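You operate a simulated robot arm through the tools that you are given. There is no shell and no other tool.

The job below is to be done with a simulated robot arm. You get a single attempt, and the scene is never put back.

## Task
Count the silver discs on the open table, then put as many of the small black blocks from the open table on the pink tray. Put two of the grooved blocks from the short steel bench on the long steel bench. Put the brown bottle on the top of the long white bench. Stack the glass disc that says "D3" from the long steel bench on top of the glass disc marked "A5". Put the bottle marked "rinse" from the long steel bench on top of the brown carton there and the bottle marked "solvent" on top of the white jar there. Do these in any order. Set down upright: brown bottle, bottle.

Only the result counts: the job must be done as asked and must still hold three seconds after the hand-in. Knocking over, shifting, dropping, spilling or breaking anything else fails it.

## Robot
A 6-joint arm with a two-finger gripper on a trunk, on a base that moves. Base frame: it is fixed to the floor where the robot stands at the start and does not move with it; the origin is under the middle of the robot, x ahead of it, y to its left, z up. Lengths are in mm, angles in degrees, forces in N, time in s.
With the tool pointing down near the work surface it reaches from about 240 to 720 mm from the robot's upright axis, wherever it stands. Its first joint turns from -166.0 to 166.0 degrees. Places, roughly: black bottle, green bottle, purple bottle, white b [-500, -2250, 1000]; brown bottle [-1500, 500, 500]; carton [-250, -2750, 1000]; glass disc [-500, -2250, 1000]; grooved block (6x5x5 cm) [-1100, 900, 900]; long steel bench [-300, -2700, 900]; pink tray (17x12x4 cm) [1100, 1600, 900]; silver disc [1000, 2000, 1000]; small black block (4x4x3 cm) [1000, 1800, 900]; top of the long white bench [-1400, -1000, 900]; white jar [-750, -2000, 1000]. Payload 1.57 kg.
The tool frame sits at the grasp point between the pads (the TCP): z along the fingers, y along the line on which they close. The tips reach 21 mm beyond it. The gripper opens to 70 mm; its body begins 50 mm behind the TCP.
Orientation is that of the tool frame in the base frame, as [roll, pitch, yaw] about the fixed x, y, z axes, in that order (R = Rz(yaw) Ry(pitch) Rx(roll)). With the fingers straight down and closing along the base's y, the tool's x points along the base's -x, its y along +y and its z along -z.

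## Interface
- The arm moves only by the tool move_arm. Its argument "deltas" is a list of rows, each a list of 7 numbers: the turn, a rotation vector about the tool's x, y, z in degrees, then the shift along the tool's x, y, z in mm, then the closure, from 0 (fully open) to 1 (shut). In form: [[wx, wy, wz, dx, dy, dz, gripper], ...]. A call has 1 to 20 rows; each row is the pose to reach, as a shift and turn from the pose commanded when the call began, along the tool's axes at that moment. A row lasts 0.2 s, in which the tool goes at most 50 mm and 8.6 degrees; a call with a longer step from one row to the next is refused whole, and so is a gripper value outside its range. A pose out of reach is approached as far as the arm can. The call stops where the force on the tool passes 40 N (or 10 N more than at its start, if that is more) or the arm is blocked; 0.2 s more then pass. Each finger travels about 155.5 mm/s and halts on what it meets, pressing with about 23 N; the grip force reading is that of the motor and also rises with nothing between the fingers. The clock runs only during rows and for 0.2 s after the last one: add rows that repeat a pose to give the fingers time. The reply holds the time, the measured pose of the TCP, the force on the tool along the base axes, the opening and the grip force, in the units named above and with some noise, with the torque about the TCP (base axes, N m) and any sound that the robot's microphone picked up.
- Cameras (640 x 400 px; columns grow to the right, rows downward): "scene" is now at [27.4, 132.9, 1502.5]; the picture's right is [-0.26, -0.97, 0.00], its down [-0.55, 0.14, -0.83] and it looks along [0.80, -0.21, -0.56] (base axes); focal length 292 px, centre (320, 200). "wrist" rides on the gripper at [79, 4, -81] in the tool frame; the picture's right is [-0.05, 1.00, 0.00], its down [-0.67, -0.04, -0.74] and it looks along [-0.74, -0.04, 0.67] (tool axes); focal length 256 px, centre (320, 200). There is no depth. A picture from a camera that has moved, and an enlarged one, comes with that camera's place and axes in the base frame and with its lens.
- get_image(camera): a new picture of that camera. No time passes.
- base_move(legs): drives the robot by 1 to 6 legs, each [ahead, left, turn to the left] in mm, mm and degrees, along the robot's own axes; the way and the turn of a leg run together, so that a leg with both is an arc; at most 1500 mm and 180 degrees a leg. The arm and the cameras ride along, it lands a little off, and it stops where it bumps. It gives what a move gives.
- aim_head(pan, tilt): turns the head with the scene camera to pan (to the left, within 155 degrees either way) and tilt (down, from -29 to 69), counted from straight ahead of the robot. It gives what a move gives.
- close_up(camera, box): a new picture of the part [left, top, right, bottom] of that camera's present view, enlarged. No time passes.
- finish_job(): hands the job in; it is judged then, once.

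Places have to be worked out from the pictures, the camera data and where the tool is seen. Open the gripper and draw the arm clear of the work before you hand the job in, unless the task says otherwise.

The tools are called after "Call:" as name(argument=value, ...) on one line, values as JSON. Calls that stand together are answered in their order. move_arm: Moves the arm, as the interface text tells. Its arguments: {"type":"object","properties":{"deltas":{"type":"array","items":{"type":"array","items":{"type":"number"}}}},"required":["deltas"]} The other tools are called the same way: base_move (legs) drives the base; aim_head (pan, tilt) turns the head that bears the scene camera; get_image (camera) takes a picture; close_up (camera, box) takes an enlarged picture of a part of a camera's view; finish_job () hands the job in.

At the start:

```text
time_s: 0.0
tool_pos: [375.8, -71.7, 1212.4]
tool_rot: [180.0, -0.1, -179.9]
wrist_force: [1.0, 0.8, 0.4]
ft_torque: [0.01, -0.04, 0.01]
grip_width: 69.9
grasp_force: 0.0
robot x, y, heading: [1.2, 1.9, -0.3]
head pan, tilt (commanded): [-14.9, 34.3]
```

scene: 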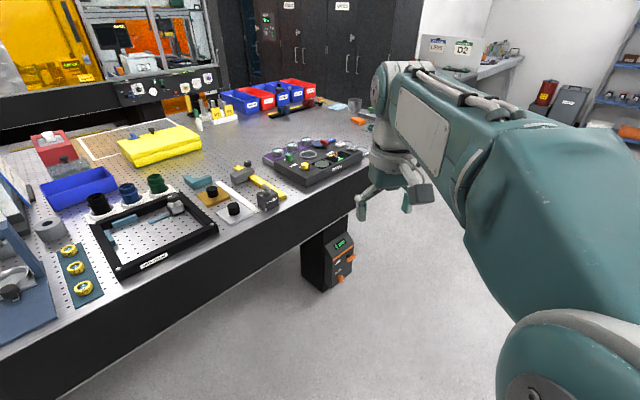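
wrist: 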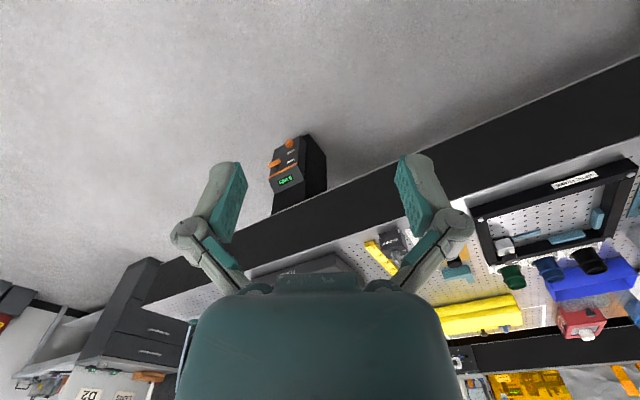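

I see an optics table ahead and to the left; I'll survey the room by turning the head before moving anything.

Call:
aim_head(pan=60, tilt=20)

```text
time_s: 1.5
tool_pos: [376.8, -71.1, 1213.3]
tool_rot: [-180.0, 0.0, 179.9]
wrist_force: [-0.4, 0.1, 0.4]
ft_torque: [-0.01, 0.01, 0.01]
grip_width: 69.9
grasp_force: 0.1
robot x, y, heading: [3.2, -2.3, -0.0]
head pan, tilt (commanded): [60.0, 20.0]
```

Head is turned left; I take a picture there.

Call:
get_image(camera="scene")

```text
taken
camera scene: at [-11.4, 236.2, 1525.3], right [0.87, -0.5, 0.0], down [-0.17, -0.3, -0.94], along [0.47, 0.81, -0.34], focal length 292 px, centre (320, 200)
```

scene: 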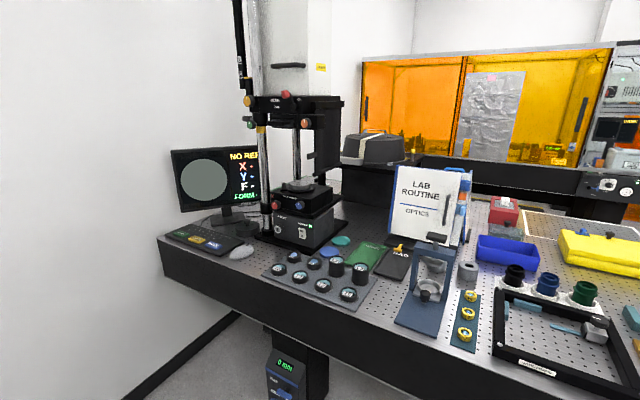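

I see an optics table with instruments; no pink tray in view yet. I continue the survey further left and behind.

Call:
aim_head(pan=120, tilt=20)

Call:
get_image(camera="scene")

Call:
aim_head(pan=155, tilt=20)

Call:
get_image(camera="scene")

Call:
aim_head(pan=-155, tilt=20)

Call:
get_image(camera="scene")

Call:
aim_head(pan=-100, tilt=20)

Call:
get_image(camera="scene")

Call:
aim_head(pan=-50, tilt=20)

Call:
get_image(camera="scene")

```text
time_s: 2.8
tool_pos: [374.1, -69.6, 1215.2]
tool_rot: [179.9, 0.0, -179.9]
wrist_force: [-0.4, -0.3, 0.2]
ft_torque: [0.0, 0.01, 0.01]
grip_width: 70.1
grasp_force: 0.0
robot x, y, heading: [1.4, -0.3, -0.1]
head pan, tilt (commanded): [120.0, 20.0]
```

```text
taken
camera scene: at [-104.6, 236.3, 1525.3], right [0.87, 0.5, 0.0], down [0.17, -0.3, -0.94], along [-0.47, 0.81, -0.34], focal length 292 px, centre (320, 200)
```

scene: 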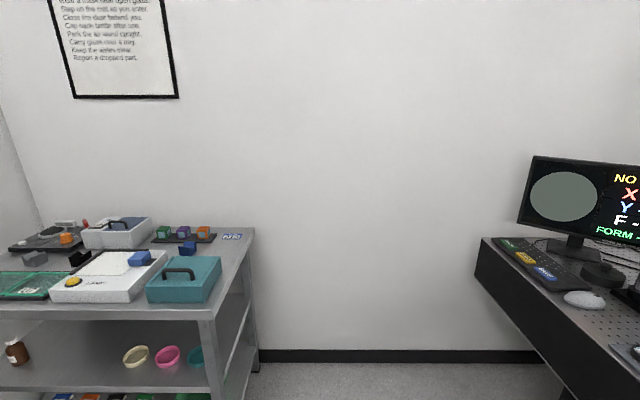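

```text
time_s: 3.8
tool_pos: [375.6, -71.5, 1212.9]
tool_rot: [-179.9, 0.0, 179.9]
wrist_force: [-0.5, 0.0, 0.1]
ft_torque: [-0.03, -0.01, -0.05]
grip_width: 70.0
grasp_force: 0.0
robot x, y, heading: [2.1, 1.5, -0.1]
head pan, tilt (commanded): [154.7, 20.0]
```

```text
taken
camera scene: at [-142.2, 195.4, 1525.4], right [0.43, 0.9, 0.0], down [0.31, -0.15, -0.94], along [-0.85, 0.4, -0.34], focal length 292 px, centre (320, 200)
```

scene: 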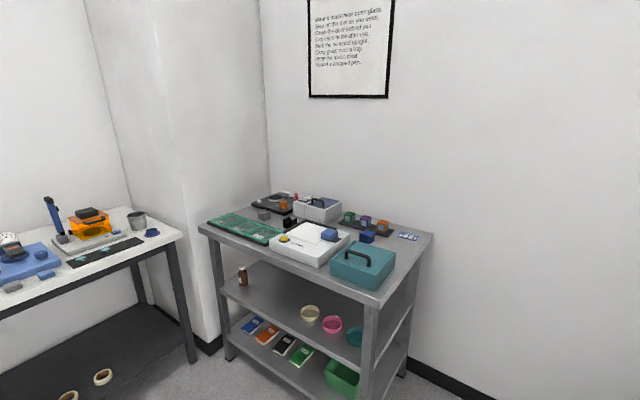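

```text
time_s: 8.0
tool_pos: [375.3, -70.6, 1212.1]
tool_rot: [180.0, 0.0, 180.0]
wrist_force: [-0.3, 0.6, 0.9]
ft_torque: [0.01, 0.01, 0.04]
grip_width: 70.1
grasp_force: 0.1
robot x, y, heading: [-0.7, 1.4, -0.1]
head pan, tilt (commanded): [-154.7, 20.0]
```

```text
taken
camera scene: at [-142.3, 115.7, 1525.4], right [-0.43, 0.9, 0.0], down [0.31, 0.15, -0.94], along [-0.85, -0.4, -0.34], focal length 292 px, centre (320, 200)
```

scene: 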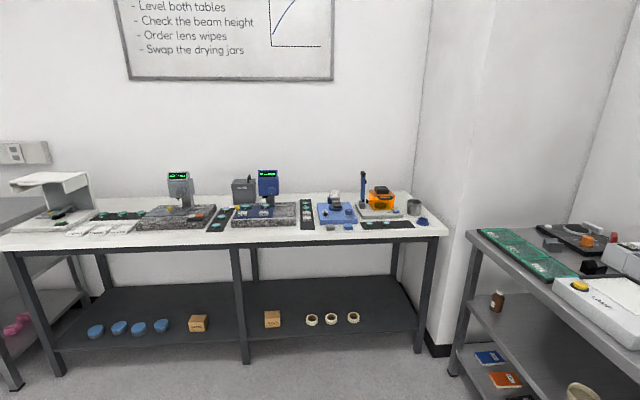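

```text
time_s: 9.2
tool_pos: [375.9, -70.0, 1214.0]
tool_rot: [180.0, 0.0, 179.9]
wrist_force: [-0.6, -0.3, -0.7]
ft_torque: [-0.02, 0.0, 0.02]
grip_width: 70.1
grasp_force: 0.0
robot x, y, heading: [-3.7, -1.7, -0.1]
head pan, tilt (commanded): [-100.0, 20.0]
```

```text
taken
camera scene: at [-74.3, 63.8, 1525.4], right [-0.98, 0.17, 0.0], down [0.06, 0.34, -0.94], along [-0.16, -0.93, -0.34], focal length 292 px, centre (320, 200)
```

scene: 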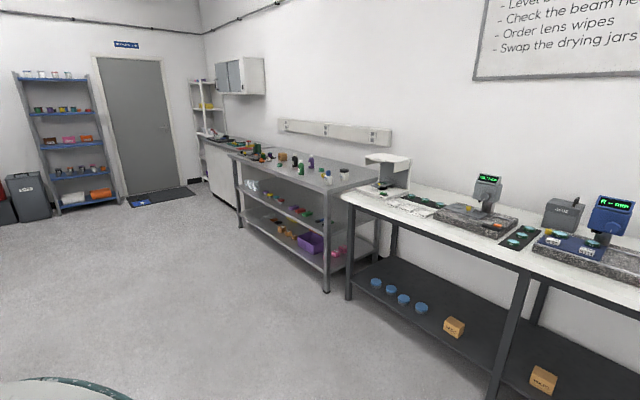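

```text
time_s: 10.4
tool_pos: [375.1, -71.3, 1213.7]
tool_rot: [179.9, 0.0, -180.0]
wrist_force: [0.1, -0.4, -0.6]
ft_torque: [-0.02, -0.02, 0.0]
grip_width: 69.6
grasp_force: 0.0
robot x, y, heading: [3.1, 0.3, -0.3]
head pan, tilt (commanded): [-50.0, 20.0]
```

```text
taken
camera scene: at [1.8, 84.2, 1525.3], right [-0.77, -0.64, 0.0], down [-0.22, 0.26, -0.94], along [0.6, -0.72, -0.34], focal length 292 px, centre (320, 200)
```

scene: 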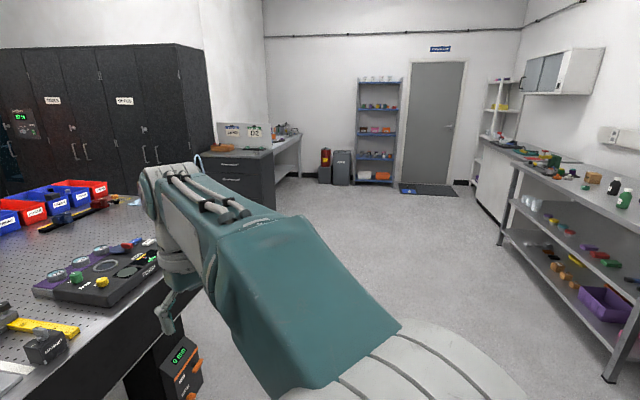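

The layout is clear: optics table ahead-left (open table), short steel bench behind-left, long white bench behind, long steel bench to the right. Now I look closer at the open table.

Call:
aim_head(pan=50, tilt=30)

Call:
close_up(camera="scene", box=[0, 0, 320, 200])

Call:
close_up(camera="scene", box=[320, 0, 640, 200])

Call:
close_up(camera="scene", box=[160, 100, 480, 300])

Call:
close_up(camera="scene", box=[320, 200, 640, 400])

```text
time_s: 12.2
tool_pos: [374.4, -70.7, 1213.0]
tool_rot: [180.0, 0.0, -179.9]
wrist_force: [0.3, 0.2, 0.0]
ft_torque: [0.01, -0.02, -0.03]
grip_width: 70.0
grasp_force: 0.1
robot x, y, heading: [-0.0, -2.0, -0.1]
head pan, tilt (commanded): [50.0, 30.0]
```

```text
2.00 times, centred on (160, 100) of scene
camera zoom: at [0.1, 224.8, 1509.2], right [0.77, -0.64, 0.0], down [-0.32, -0.38, -0.87], along [0.56, 0.66, -0.5], focal length 584 px, centre (640, 400)
```

zoom: 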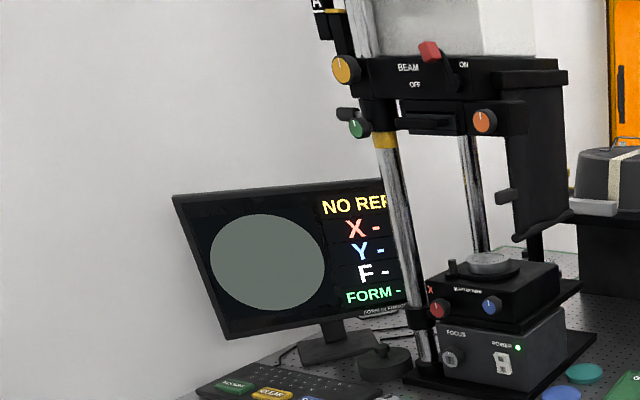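

```text
2.00 times, centred on (480, 100) of scene
camera zoom: at [0.1, 224.8, 1509.2], right [0.77, -0.64, 0.0], down [-0.32, -0.38, -0.87], along [0.56, 0.66, -0.5], focal length 584 px, centre (0, 400)
```

zoom: 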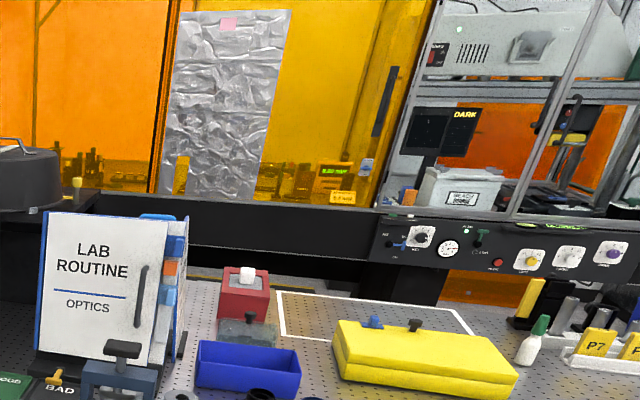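

```text
2.00 times, centred on (320, 200) of scene
camera zoom: at [0.1, 224.8, 1509.2], right [0.77, -0.64, 0.0], down [-0.32, -0.38, -0.87], along [0.56, 0.66, -0.5], focal length 584 px, centre (320, 200)
```

zoom: 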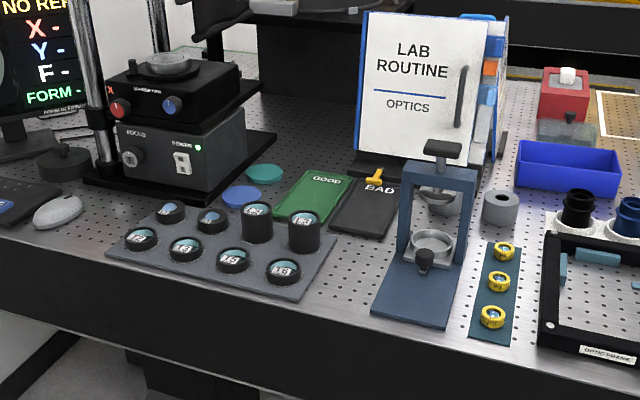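

```text
2.00 times, centred on (480, 300) of scene
camera zoom: at [0.1, 224.8, 1509.2], right [0.77, -0.64, 0.0], down [-0.32, -0.38, -0.87], along [0.56, 0.66, -0.5], focal length 584 px, centre (0, 0)
```

zoom: 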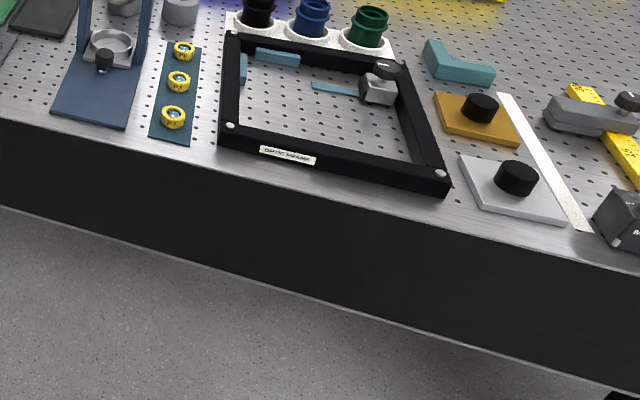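

No pink tray is visible yet; the rough place lies behind the measuring microscope. I zoom in there.

Call:
aim_head(pan=55, tilt=20)

Call:
close_up(camera="scene", box=[160, 140, 320, 240])

Call:
close_up(camera="scene", box=[280, 140, 440, 240])

Call:
close_up(camera="scene", box=[440, 100, 640, 225])

```text
time_s: 12.9
tool_pos: [375.1, -71.1, 1212.8]
tool_rot: [180.0, 0.1, 179.9]
wrist_force: [0.7, -0.6, 1.1]
ft_torque: [-0.02, -0.03, -0.01]
grip_width: 70.1
grasp_force: 0.2
robot x, y, heading: [0.6, 2.2, -0.1]
head pan, tilt (commanded): [55.0, 20.0]
```

```text
4.00 times, centred on (240, 190) of scene
camera zoom: at [-4.6, 231.8, 1525.2], right [0.82, -0.57, 0.0], down [-0.2, -0.28, -0.94], along [0.54, 0.77, -0.34], focal length 1167 px, centre (640, 240)
```

zoom: 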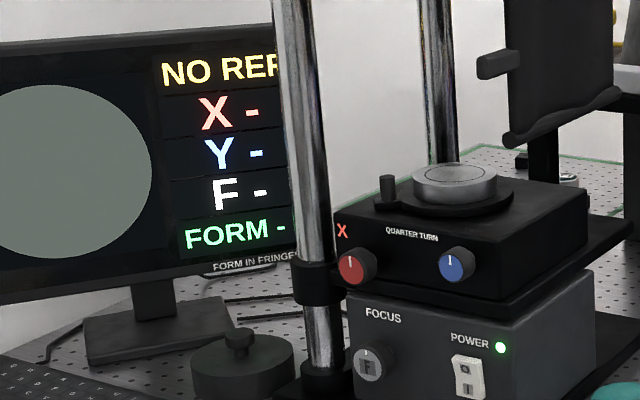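

```text
4.00 times, centred on (360, 190) of scene
camera zoom: at [-4.6, 231.8, 1525.2], right [0.82, -0.57, 0.0], down [-0.2, -0.28, -0.94], along [0.54, 0.77, -0.34], focal length 1167 px, centre (160, 240)
```

zoom: 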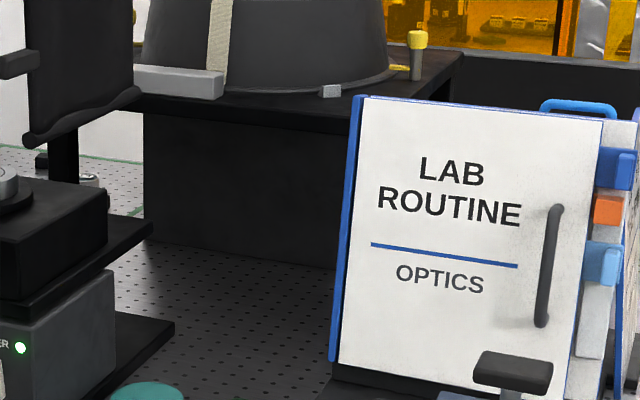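

```text
3.20 times, centred on (540, 162) of scene
camera zoom: at [-4.6, 231.8, 1525.2], right [0.82, -0.57, 0.0], down [-0.2, -0.28, -0.94], along [0.54, 0.77, -0.34], focal length 934 px, centre (-384, 320)
```

zoom: 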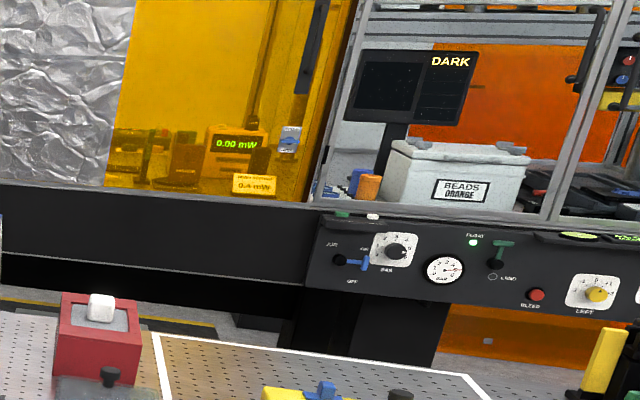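

Behind the microscope I can make out a green-outlined area with silver discs/black items near the table's far-left corner (about [1050, 2000]), which the front side hides and is ~1.15 m deep. I'll drive right along the table to see whether the far side has an aisle.

Call:
base_move(legs=[[0, 0, 27.5], [0, -1400, 0]])

Call:
aim_head(pan=0, tilt=20)

Call:
get_image(camera="scene")

Call:
aim_head(pan=60, tilt=20)

Call:
get_image(camera="scene")

Call:
aim_head(pan=-45, tilt=20)

Call:
get_image(camera="scene")

```text
time_s: 21.2
tool_pos: [1018.1, -1126.8, 1213.8]
tool_rot: [-179.9, 0.0, -151.8]
wrist_force: [-0.9, -0.6, 1.1]
ft_torque: [-0.05, 0.0, 0.01]
grip_width: 70.2
grasp_force: 0.0
robot x, y, heading: [651.2, -1241.5, 28.2]
head pan, tilt (commanded): [55.0, 20.0]
```

```text
time_s: 22.5
tool_pos: [1020.0, -1127.5, 1213.2]
tool_rot: [180.0, 0.0, -151.9]
wrist_force: [-0.8, -0.7, 0.7]
ft_torque: [0.04, 0.03, -0.01]
grip_width: 70.1
grasp_force: 0.0
robot x, y, heading: [651.2, -1244.1, 28.3]
head pan, tilt (commanded): [0.0, 20.0]
```

```text
taken
camera scene: at [612.3, -1089.7, 1525.3], right [0.47, -0.88, 0.0], down [-0.3, -0.16, -0.94], along [0.83, 0.44, -0.34], focal length 292 px, centre (320, 200)
```

scene: 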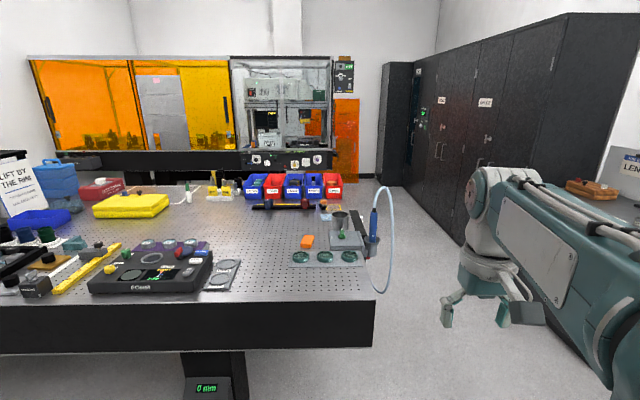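

```text
time_s: 23.8
tool_pos: [1019.0, -1128.0, 1214.2]
tool_rot: [-179.9, 0.0, -151.8]
wrist_force: [0.2, -0.9, 0.1]
ft_torque: [0.02, -0.03, -0.02]
grip_width: 70.0
grasp_force: 0.1
robot x, y, heading: [655.8, -1244.4, 28.3]
head pan, tilt (commanded): [60.0, 20.0]
```

```text
taken
camera scene: at [533.3, -1040.7, 1525.3], right [1.0, -0.03, 0.0], down [-0.01, -0.34, -0.94], along [0.03, 0.94, -0.34], focal length 292 px, centre (320, 200)
```

scene: 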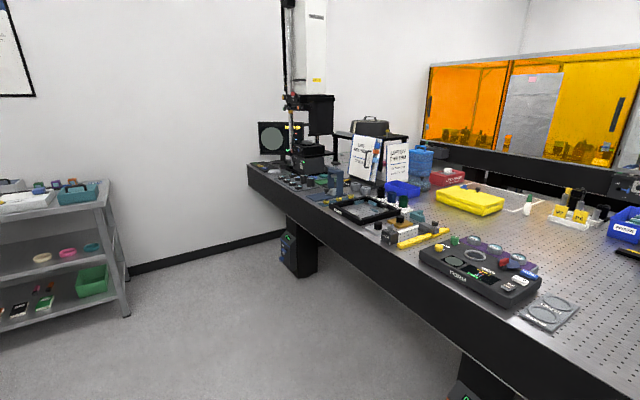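

```text
time_s: 25.6
tool_pos: [1018.0, -1128.7, 1213.5]
tool_rot: [180.0, 0.0, -151.8]
wrist_force: [0.2, 0.1, 0.4]
ft_torque: [-0.04, -0.02, -0.01]
grip_width: 70.0
grasp_force: 0.1
robot x, y, heading: [655.9, -1241.8, 28.1]
head pan, tilt (commanded): [-45.0, 20.0]
```

```text
taken
camera scene: at [619.4, -1160.7, 1525.3], right [-0.29, -0.96, 0.0], down [-0.33, 0.1, -0.94], along [0.9, -0.27, -0.34], focal length 292 px, centre (320, 200)
```

scene: 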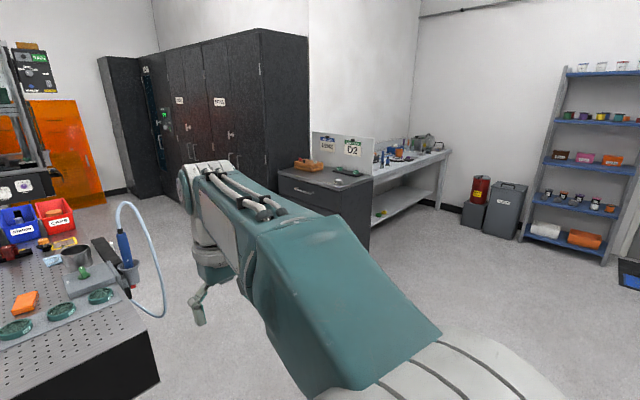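

The table's right end is at about [1360, -890], and there seems to be space around it. I drive round the right end and look into the gap behind the table.

Call:
base_move(legs=[[0, -750, 0], [1500, 0, 0]])

Call:
aim_head(pan=45, tilt=20)

Call:
get_image(camera="scene")

Call:
aim_head(pan=85, tilt=20)

Call:
get_image(camera="scene")

```text
time_s: 36.7
tool_pos: [2687.2, -1056.1, 1213.3]
tool_rot: [179.9, 0.0, -151.2]
wrist_force: [-0.5, -0.3, 0.0]
ft_torque: [-0.01, 0.0, 0.01]
grip_width: 70.0
grasp_force: 0.0
robot x, y, heading: [2324.3, -1173.7, 29.2]
head pan, tilt (commanded): [-45.0, 20.0]
```

```text
time_s: 38.3
tool_pos: [2686.5, -1056.3, 1212.6]
tool_rot: [-180.0, -0.1, -151.1]
wrist_force: [0.0, -0.5, 0.0]
ft_torque: [-0.01, -0.02, 0.01]
grip_width: 70.3
grasp_force: 0.2
robot x, y, heading: [2324.8, -1175.4, 28.9]
head pan, tilt (commanded): [45.0, 20.0]
```

```text
taken
camera scene: at [2224.9, -978.4, 1525.3], right [0.96, -0.28, 0.0], down [-0.1, -0.33, -0.94], along [0.26, 0.9, -0.34], focal length 292 px, centre (320, 200)
```

scene: 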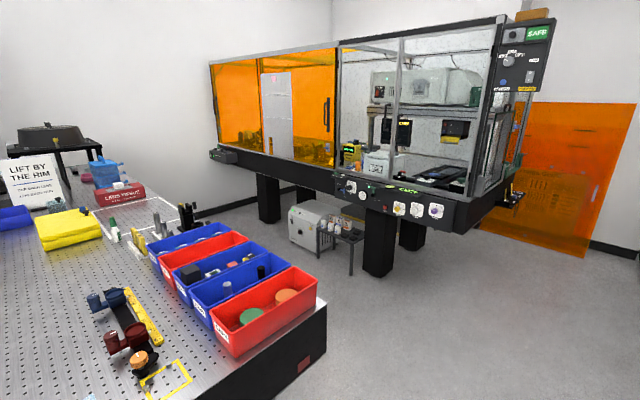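

```text
time_s: 39.4
tool_pos: [2687.2, -1056.8, 1212.6]
tool_rot: [180.0, -0.2, -151.1]
wrist_force: [0.3, -0.1, -0.5]
ft_torque: [0.0, 0.01, 0.03]
grip_width: 70.1
grasp_force: 0.1
robot x, y, heading: [2328.1, -1177.8, 29.3]
head pan, tilt (commanded): [85.0, 20.0]
```

```text
taken
camera scene: at [2161.4, -982.6, 1525.3], right [0.91, 0.4, 0.0], down [0.14, -0.31, -0.94], along [-0.38, 0.86, -0.34], focal length 292 px, centre (320, 200)
```

scene: 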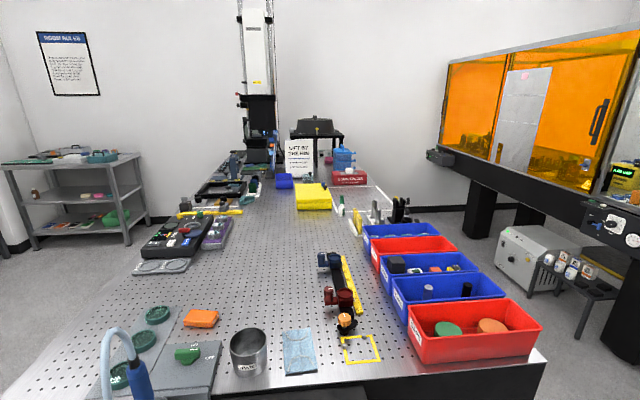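

There is an aisle about 1 m wide behind the table. I turn round in the open area so that I'll face the table from its back side, then back up and slide along the aisle.

Call:
base_move(legs=[[0, 0, 179.5], [-1040, 0, 0], [0, -1000, 0]])

Call:
aim_head(pan=-60, tilt=25)

Call:
get_image(camera="scene")

Call:
aim_head(pan=-120, tilt=25)

Call:
get_image(camera="scene")

```text
time_s: 56.9
tool_pos: [2412.9, 84.2, 1214.0]
tool_rot: [180.0, 0.0, 27.8]
wrist_force: [0.3, -0.2, 0.0]
ft_torque: [0.01, -0.01, 0.04]
grip_width: 70.0
grasp_force: 0.0
robot x, y, heading: [2780.4, 198.4, -152.1]
head pan, tilt (commanded): [85.0, 20.0]
```

```text
time_s: 59.1
tool_pos: [2412.5, 85.6, 1212.0]
tool_rot: [-180.0, 0.0, 27.7]
wrist_force: [-0.5, 0.3, 0.1]
ft_torque: [0.0, 0.0, 0.01]
grip_width: 69.8
grasp_force: 0.0
robot x, y, heading: [2778.8, 198.9, -152.5]
head pan, tilt (commanded): [-60.0, 25.0]
```

```text
taken
camera scene: at [2824.6, 138.5, 1517.3], right [0.53, 0.85, 0.0], down [0.36, -0.22, -0.91], along [-0.77, 0.48, -0.42], focal length 292 px, centre (320, 200)
```

scene: 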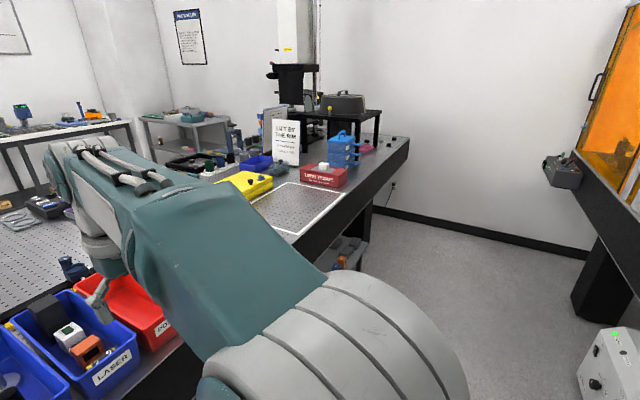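

```text
time_s: 60.5
tool_pos: [2412.6, 86.1, 1213.0]
tool_rot: [-180.0, 0.0, 27.8]
wrist_force: [0.0, 0.1, -0.4]
ft_torque: [0.01, -0.02, 0.02]
grip_width: 70.0
grasp_force: 0.1
robot x, y, heading: [2774.7, 193.8, -152.2]
head pan, tilt (commanded): [-120.0, 25.0]
```

```text
taken
camera scene: at [2906.1, 181.4, 1517.3], right [1.0, -0.04, 0.0], down [-0.02, -0.42, -0.91], along [0.03, 0.91, -0.42], focal length 292 px, centre (320, 200)
```

scene: 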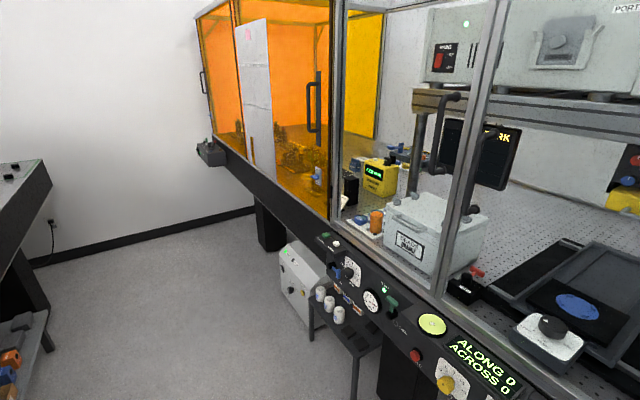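

The pink tray peeks out near the far-left end of the table (behind a blue container) and the aisle is clear. I slide along the aisle toward the wall, keeping about 0.5 m off the table edge.

Call:
base_move(legs=[[0, -1500, 0], [0, -700, 0]])

Call:
aim_head(pan=0, tilt=35)

Call:
get_image(camera="scene")

Call:
aim_head(pan=-30, tilt=35)

Call:
get_image(camera="scene")

```text
time_s: 71.4
tool_pos: [1367.2, 2037.9, 1212.8]
tool_rot: [-180.0, -0.1, 28.2]
wrist_force: [0.9, -0.5, -0.4]
ft_torque: [-0.01, 0.04, -0.01]
grip_width: 70.1
grasp_force: 0.1
robot x, y, heading: [1733.7, 2153.2, -151.6]
head pan, tilt (commanded): [-120.0, 25.0]
```

```text
time_s: 73.4
tool_pos: [1365.3, 2038.5, 1213.5]
tool_rot: [-179.9, -0.1, 28.2]
wrist_force: [0.0, 1.0, -0.3]
ft_torque: [0.0, -0.01, -0.01]
grip_width: 69.8
grasp_force: 0.0
robot x, y, heading: [1736.2, 2151.7, -152.0]
head pan, tilt (commanded): [0.0, 35.0]
```

```text
taken
camera scene: at [1778.4, 2005.6, 1501.4], right [-0.47, 0.88, 0.0], down [0.51, 0.27, -0.82], along [-0.72, -0.39, -0.57], focal length 292 px, centre (320, 200)
```

scene: 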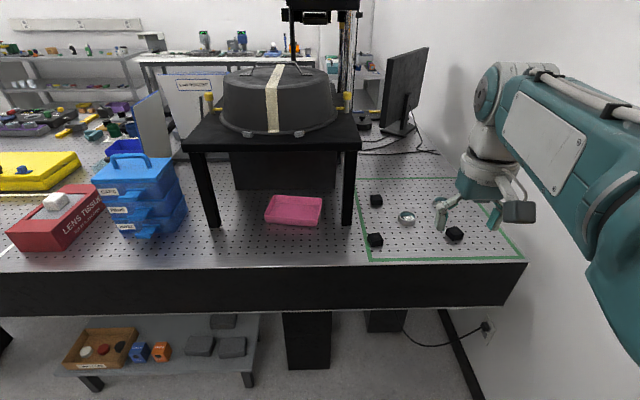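

```text
time_s: 74.4
tool_pos: [1366.2, 2039.5, 1212.6]
tool_rot: [180.0, -0.1, 28.3]
wrist_force: [0.4, 0.7, 0.3]
ft_torque: [-0.01, 0.02, 0.0]
grip_width: 69.7
grasp_force: 0.1
robot x, y, heading: [1727.0, 2154.5, -151.8]
head pan, tilt (commanded): [-30.0, 35.0]
```

```text
taken
camera scene: at [1768.1, 2049.9, 1501.5], right [0.03, 1.0, 0.0], down [0.57, -0.02, -0.82], along [-0.82, 0.03, -0.57], focal length 292 px, centre (320, 200)
```

scene: 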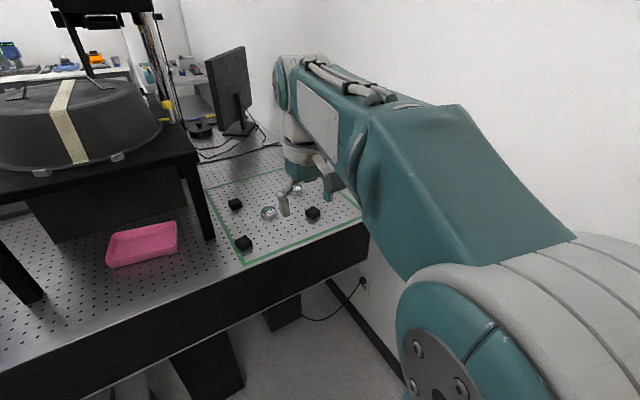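

Now I see the green-outlined area with small black blocks and silver discs, and the pink tray under a raised stand. The arm blocks part of the view, so I check the wrist camera and zoom in.

Call:
get_image(camera="wrist")

Call:
close_up(camera="scene", box=[180, 140, 380, 265])

```text
taken
camera wrist: at [1438.1, 2073.3, 1293.1], right [0.43, -0.91, 0.0], down [-0.6, -0.28, 0.74], along [-0.67, -0.32, -0.67], focal length 256 px, centre (320, 200)
```

wrist: 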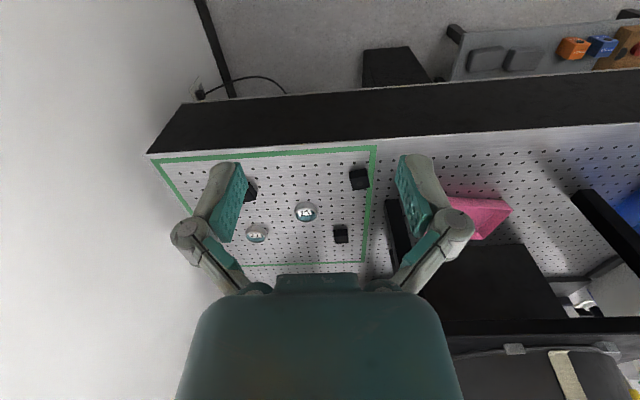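

```text
3.20 times, centred on (280, 202) of scene
camera zoom: at [1768.1, 2049.9, 1501.5], right [0.03, 1.0, 0.0], down [0.57, -0.02, -0.82], along [-0.82, 0.03, -0.57], focal length 934 px, centre (448, 192)
```

zoom: 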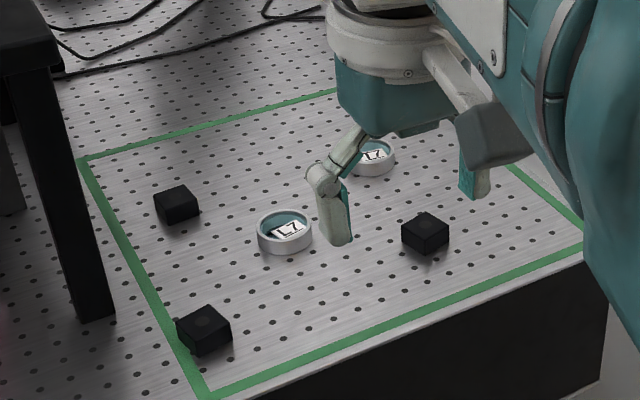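

Two "L7" silver discs and three black blocks are visible in the green area; a finger may hide more. I shift the tool sideways along the aisle to see behind the finger.

Call:
move_arm(deltas=[[0, 0, 0, 0, 45, 0, 0], [0, 0, 0, 0, 90, 0, 0], [0, 0, 0, 0, 135, 0, 0], [0, 0, 0, 0, 180, 0, 0], [0, 0, 0, 0, 180, 0, 0]])

Call:
get_image(camera="wrist")

Call:
get_image(camera="scene")

```text
time_s: 75.6
tool_pos: [1451.8, 1881.8, 1211.9]
tool_rot: [-180.0, 0.0, 28.1]
wrist_force: [1.1, 0.0, -0.6]
ft_torque: [0.0, 0.0, 0.01]
grip_width: 70.0
grasp_force: 0.0
robot x, y, heading: [1728.7, 2152.9, -151.9]
head pan, tilt (commanded): [-30.0, 35.0]
```

```text
taken
camera wrist: at [1524.1, 1915.4, 1292.4], right [0.42, -0.91, 0.0], down [-0.6, -0.28, 0.74], along [-0.67, -0.32, -0.67], focal length 256 px, centre (320, 200)
```

wrist: 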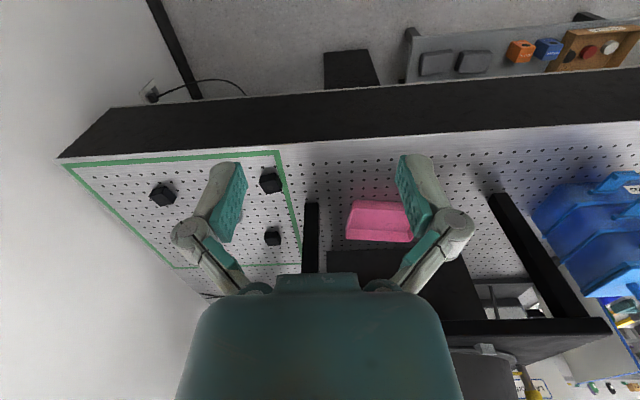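

```text
taken
camera scene: at [1768.4, 2049.3, 1501.4], right [0.03, 1.0, 0.0], down [0.57, -0.02, -0.82], along [-0.82, 0.03, -0.57], focal length 292 px, centre (320, 200)
```

scene: 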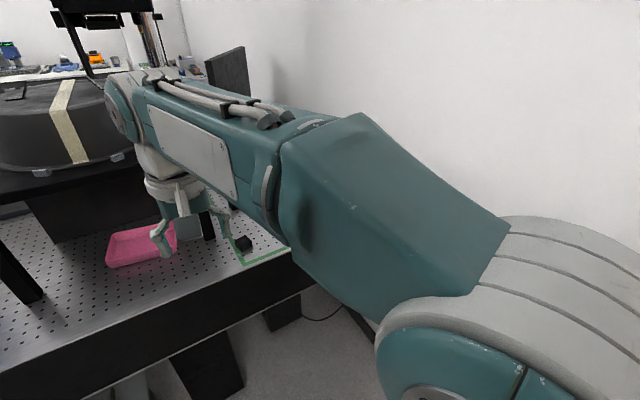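

The green area holds three black blocks and two silver "L7" discs. I check the rest of the table from this side for further silver discs.

Call:
aim_head(pan=20, tilt=25)

Call:
close_up(camera="scene", box=[0, 60, 320, 260])

Call:
close_up(camera="scene", box=[320, 60, 640, 260])

Call:
get_image(camera="scene")

```text
time_s: 76.7
tool_pos: [1452.1, 1882.9, 1212.1]
tool_rot: [179.9, 0.0, 28.2]
wrist_force: [0.0, 0.2, -0.3]
ft_torque: [0.0, 0.01, 0.02]
grip_width: 69.8
grasp_force: 0.1
robot x, y, heading: [1727.1, 2156.0, -152.0]
head pan, tilt (commanded): [20.0, 25.0]
```

```text
2.00 times, centred on (160, 160) of scene
camera zoom: at [1794.9, 1977.9, 1517.1], right [-0.74, 0.67, 0.0], down [0.28, 0.32, -0.91], along [-0.6, -0.67, -0.42], focal length 584 px, centre (640, 280)
```

zoom: 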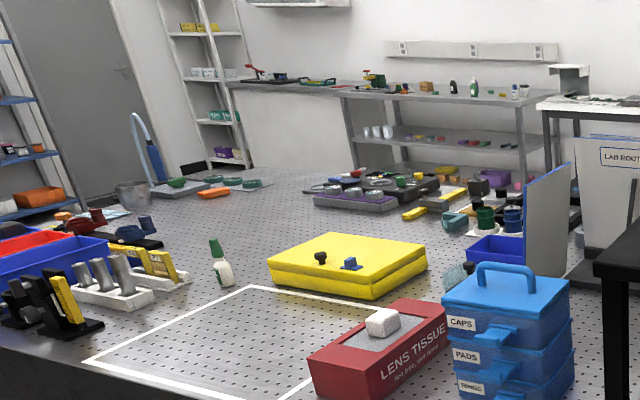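

```text
2.00 times, centred on (480, 160) of scene
camera zoom: at [1794.9, 1977.9, 1517.1], right [-0.74, 0.67, 0.0], down [0.28, 0.32, -0.91], along [-0.6, -0.67, -0.42], focal length 584 px, centre (0, 280)
```

zoom: 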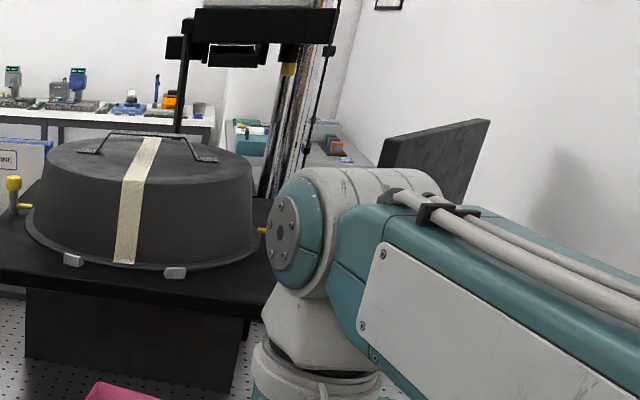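

```text
taken
camera scene: at [1794.9, 1977.9, 1517.1], right [-0.74, 0.67, 0.0], down [0.28, 0.32, -0.91], along [-0.6, -0.67, -0.42], focal length 292 px, centre (320, 200)
```

scene: 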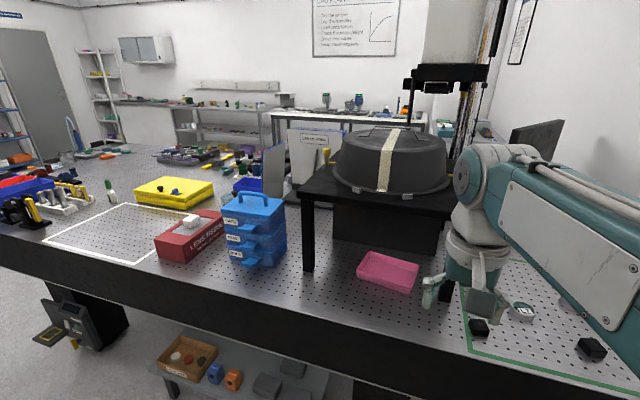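

I zoom in on the purple/black tray on the far side of the table, whose round items might also be silver discs.

Call:
close_up(camera="scene", box=[140, 140, 220, 190])

Call:
close_up(camera="scene", box=[200, 140, 280, 190])

Call:
close_up(camera="scene", box=[60, 130, 140, 180])

Call:
close_up(camera="scene", box=[480, 260, 640, 360])

```text
8.00 times, centred on (180, 165) of scene
camera zoom: at [1794.9, 1977.9, 1517.1], right [-0.74, 0.67, 0.0], down [0.28, 0.32, -0.91], along [-0.6, -0.67, -0.42], focal length 2335 px, centre (1440, 480)
```

zoom: 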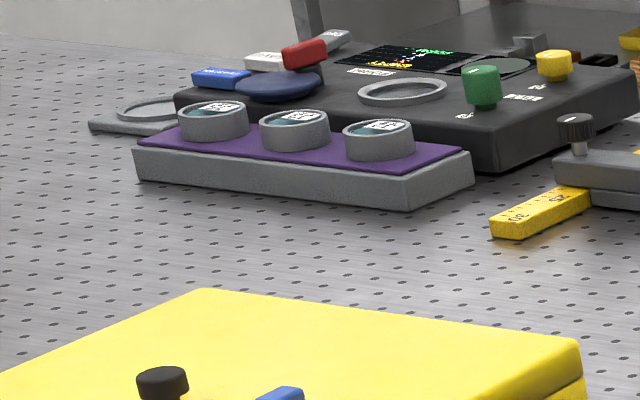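

```text
8.00 times, centred on (240, 165) of scene
camera zoom: at [1794.9, 1977.9, 1517.1], right [-0.74, 0.67, 0.0], down [0.28, 0.32, -0.91], along [-0.6, -0.67, -0.42], focal length 2335 px, centre (960, 480)
```

zoom: 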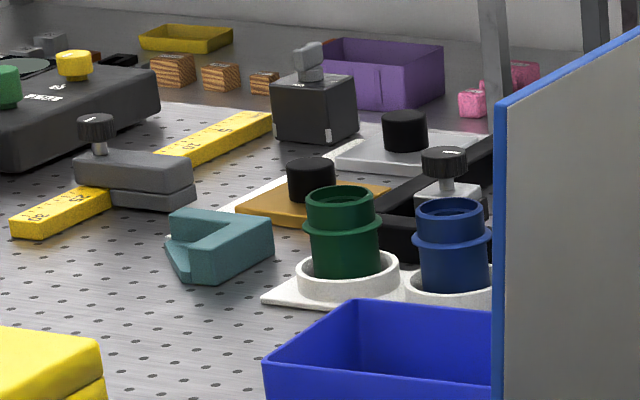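

```text
8.00 times, centred on (100, 155) of scene
camera zoom: at [1794.9, 1977.9, 1517.1], right [-0.74, 0.67, 0.0], down [0.28, 0.32, -0.91], along [-0.6, -0.67, -0.42], focal length 2335 px, centre (2080, 560)
```

zoom: 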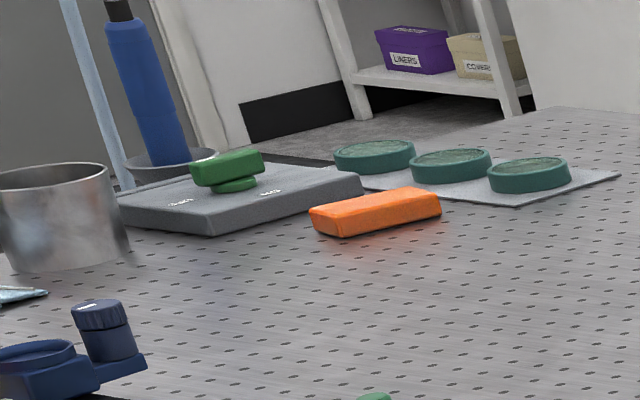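

```text
4.00 times, centred on (560, 310) of scene
camera zoom: at [1794.9, 1977.9, 1517.1], right [-0.74, 0.67, 0.0], down [0.28, 0.32, -0.91], along [-0.6, -0.67, -0.42], focal length 1167 px, centre (-640, -240)
```

zoom: 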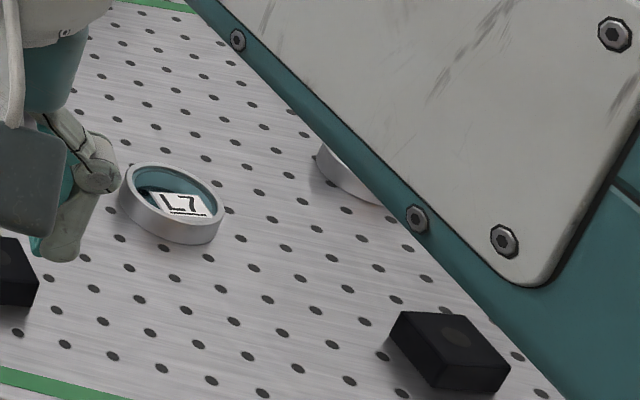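

Only the green area holds bright silver "L7" discs; the three on the purple holder are dull grey ones fixed in a rack, and only three small black blocks exist, so I take the count as 2. Before closing in I check the robot's own footprint and the gripper shape.

Call:
aim_head(pan=0, tilt=69)

Call:
get_image(camera="scene")

```text
time_s: 77.8
tool_pos: [1451.9, 1881.7, 1212.0]
tool_rot: [-180.0, 0.0, 28.2]
wrist_force: [-0.7, 0.1, -0.2]
ft_torque: [0.0, -0.01, -0.03]
grip_width: 70.0
grasp_force: 0.0
robot x, y, heading: [1728.3, 2150.7, -152.0]
head pan, tilt (commanded): [0.0, 68.8]
```

```text
taken
camera scene: at [1807.1, 2020.1, 1457.7], right [-0.47, 0.88, 0.0], down [0.82, 0.44, -0.36], along [-0.32, -0.17, -0.93], focal length 292 px, centre (320, 200)
```

scene: 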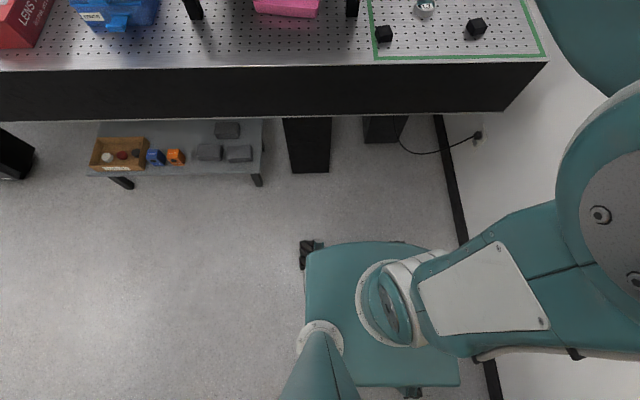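

The base platform reaches about 300 mm ahead of its axis, so I can close in to roughly 330 mm from the table edge. I first move the tool sideways away from the stand, then drive 240 mm ahead and 60 mm left.

Call:
move_arm(deltas=[[0, 0, 0, 0, -50, 0, 0], [0, 0, 0, 0, -100, 0, 0], [0, 0, 0, 0, -150, 0, 0], [0, 0, 0, 0, -200, 0, 0], [0, 0, 0, 0, -200, 0, 0]])

Call:
base_move(legs=[[240, 60, 0]])

Call:
get_image(camera="wrist")

Call:
aim_head(pan=0, tilt=45)

Call:
get_image(camera="scene")

```text
time_s: 79.0
tool_pos: [1355.9, 2059.7, 1212.8]
tool_rot: [179.9, 0.0, 28.3]
wrist_force: [0.2, 0.2, 0.4]
ft_torque: [0.0, 0.0, -0.01]
grip_width: 69.9
grasp_force: 0.0
robot x, y, heading: [1727.6, 2156.0, -151.6]
head pan, tilt (commanded): [0.0, 68.8]
```

```text
time_s: 80.8
tool_pos: [1175.0, 1898.9, 1212.2]
tool_rot: [179.9, -0.1, 28.1]
wrist_force: [-1.4, -0.2, 0.0]
ft_torque: [-0.02, 0.01, 0.01]
grip_width: 70.1
grasp_force: 0.1
robot x, y, heading: [1548.1, 1993.0, -151.9]
head pan, tilt (commanded): [0.0, 68.8]
```

```text
taken
camera wrist: at [1247.2, 1931.9, 1292.5], right [0.42, -0.91, 0.0], down [-0.61, -0.28, 0.74], along [-0.67, -0.32, -0.67], focal length 256 px, centre (320, 200)
```

wrist: 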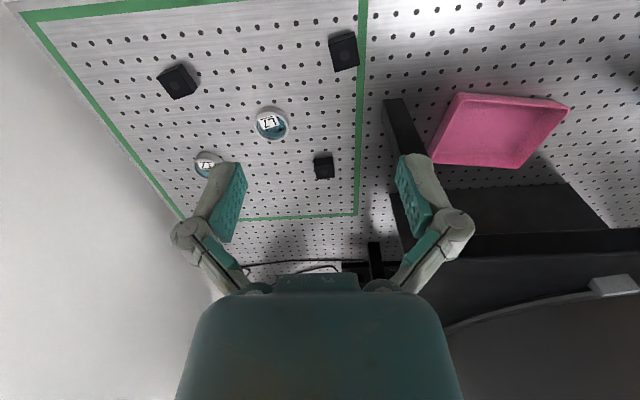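

```text
time_s: 81.7
tool_pos: [1176.1, 1897.6, 1212.8]
tool_rot: [180.0, 0.0, 28.1]
wrist_force: [0.1, -0.1, 0.4]
ft_torque: [-0.01, -0.02, -0.01]
grip_width: 70.0
grasp_force: 0.0
robot x, y, heading: [1552.6, 1989.1, -152.0]
head pan, tilt (commanded): [0.0, 45.0]
```

```text
taken
camera scene: at [1604.3, 1847.3, 1486.6], right [-0.47, 0.88, 0.0], down [0.62, 0.33, -0.71], along [-0.62, -0.33, -0.71], focal length 292 px, centre (320, 200)
```

scene: 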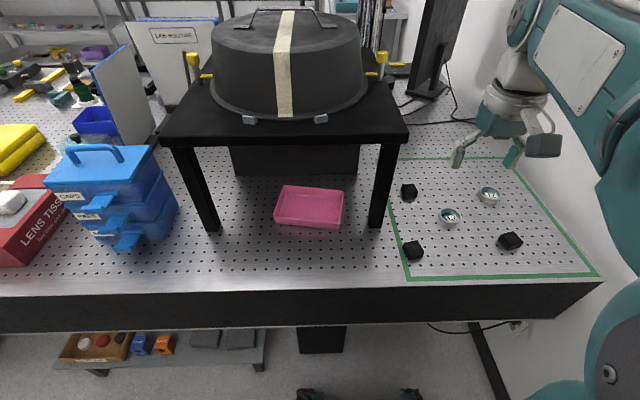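

Clear view: two silver discs, three black blocks, tray under the stand between its front legs. I take enlarged views to measure the tray, stand and blocks.

Call:
close_up(camera="scene", box=[240, 160, 400, 260])

Call:
close_up(camera="scene", box=[380, 170, 540, 270])

Call:
close_up(camera="wrist", box=[380, 60, 580, 185])

Call:
close_up(camera="scene", box=[440, 0, 640, 170])

```text
4.00 times, centred on (320, 210) of scene
camera zoom: at [1604.3, 1847.3, 1486.6], right [-0.47, 0.88, 0.0], down [0.62, 0.33, -0.71], along [-0.62, -0.33, -0.71], focal length 1167 px, centre (320, 160)
```

zoom: 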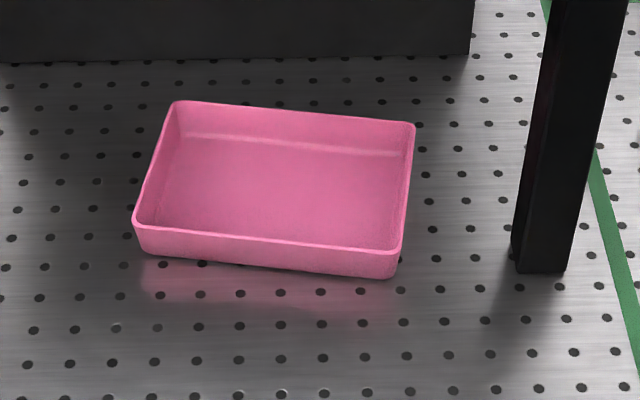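

```text
4.00 times, centred on (460, 220) of scene
camera zoom: at [1604.3, 1847.3, 1486.6], right [-0.47, 0.88, 0.0], down [0.62, 0.33, -0.71], along [-0.62, -0.33, -0.71], focal length 1167 px, centre (-240, 120)
```

zoom: 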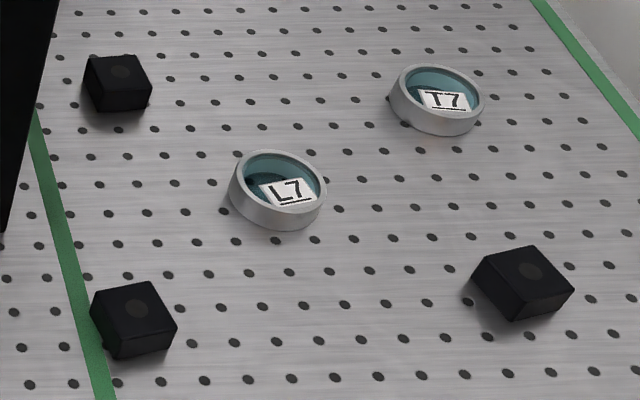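

```text
3.20 times, centred on (480, 122) of wrist
camera zoom: at [1247.8, 1930.7, 1292.6], right [0.42, -0.91, 0.0], down [-0.61, -0.28, 0.74], along [-0.67, -0.31, -0.67], focal length 819 px, centre (-192, 448)
```

zoom: 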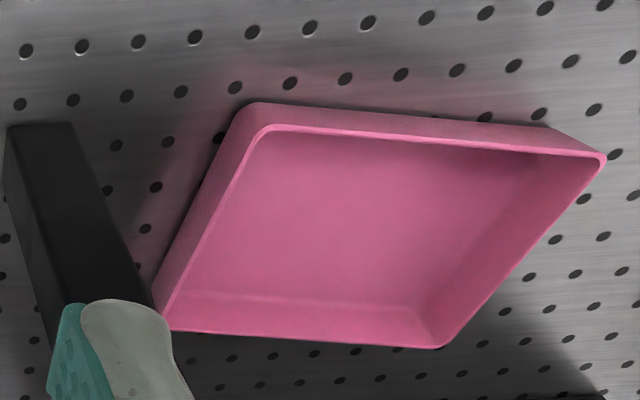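

```text
2.35 times, centred on (540, 85) of scene
camera zoom: at [1604.3, 1847.3, 1486.6], right [-0.47, 0.88, 0.0], down [0.62, 0.33, -0.71], along [-0.62, -0.33, -0.71], focal length 687 px, centre (-198, 471)
```

zoom: 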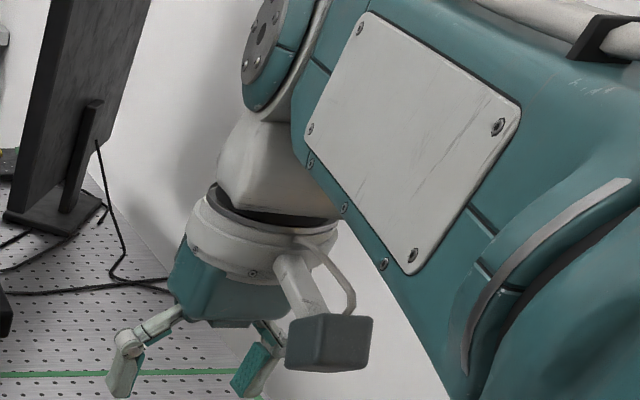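

I have the stand edge (about z 1140 underside, flush with the tray front) and tray centre. Now I zoom more on the blocks to get their orientation.

Call:
close_up(camera="scene", box=[395, 230, 435, 255])

Call:
close_up(camera="scene", box=[490, 225, 530, 250])

Call:
close_up(camera="wrist", box=[140, 20, 380, 170])

```text
16.00 times, centred on (415, 242) of scene
camera zoom: at [1604.3, 1847.3, 1486.6], right [-0.47, 0.88, 0.0], down [0.62, 0.33, -0.71], along [-0.62, -0.33, -0.71], focal length 4669 px, centre (-1200, -480)
```

zoom: 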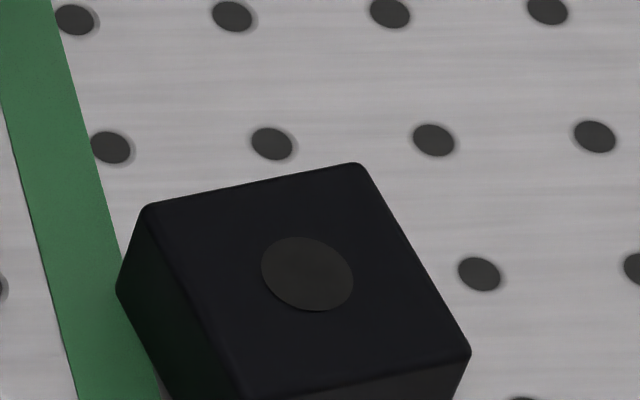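

```text
16.00 times, centred on (510, 238) of scene
camera zoom: at [1604.3, 1847.3, 1486.6], right [-0.47, 0.88, 0.0], down [0.62, 0.33, -0.71], along [-0.62, -0.33, -0.71], focal length 4669 px, centre (-2720, -400)
```

zoom: 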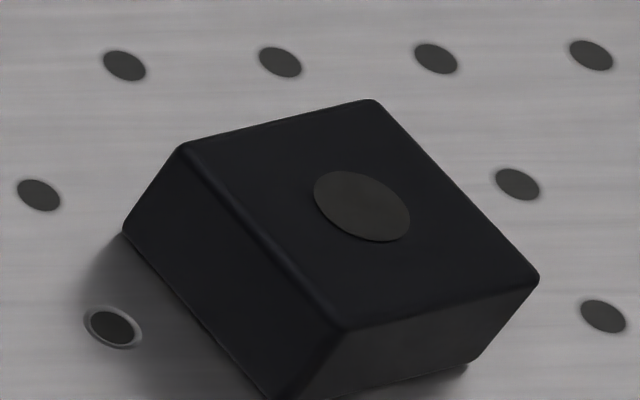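

```text
2.67 times, centred on (260, 95) of wrist
camera zoom: at [1247.8, 1930.7, 1292.6], right [0.42, -0.91, 0.0], down [-0.61, -0.28, 0.74], along [-0.67, -0.31, -0.67], focal length 683 px, centre (480, 480)
```

zoom: 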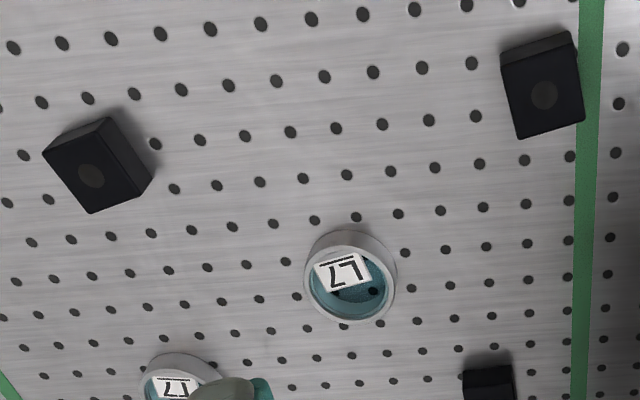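

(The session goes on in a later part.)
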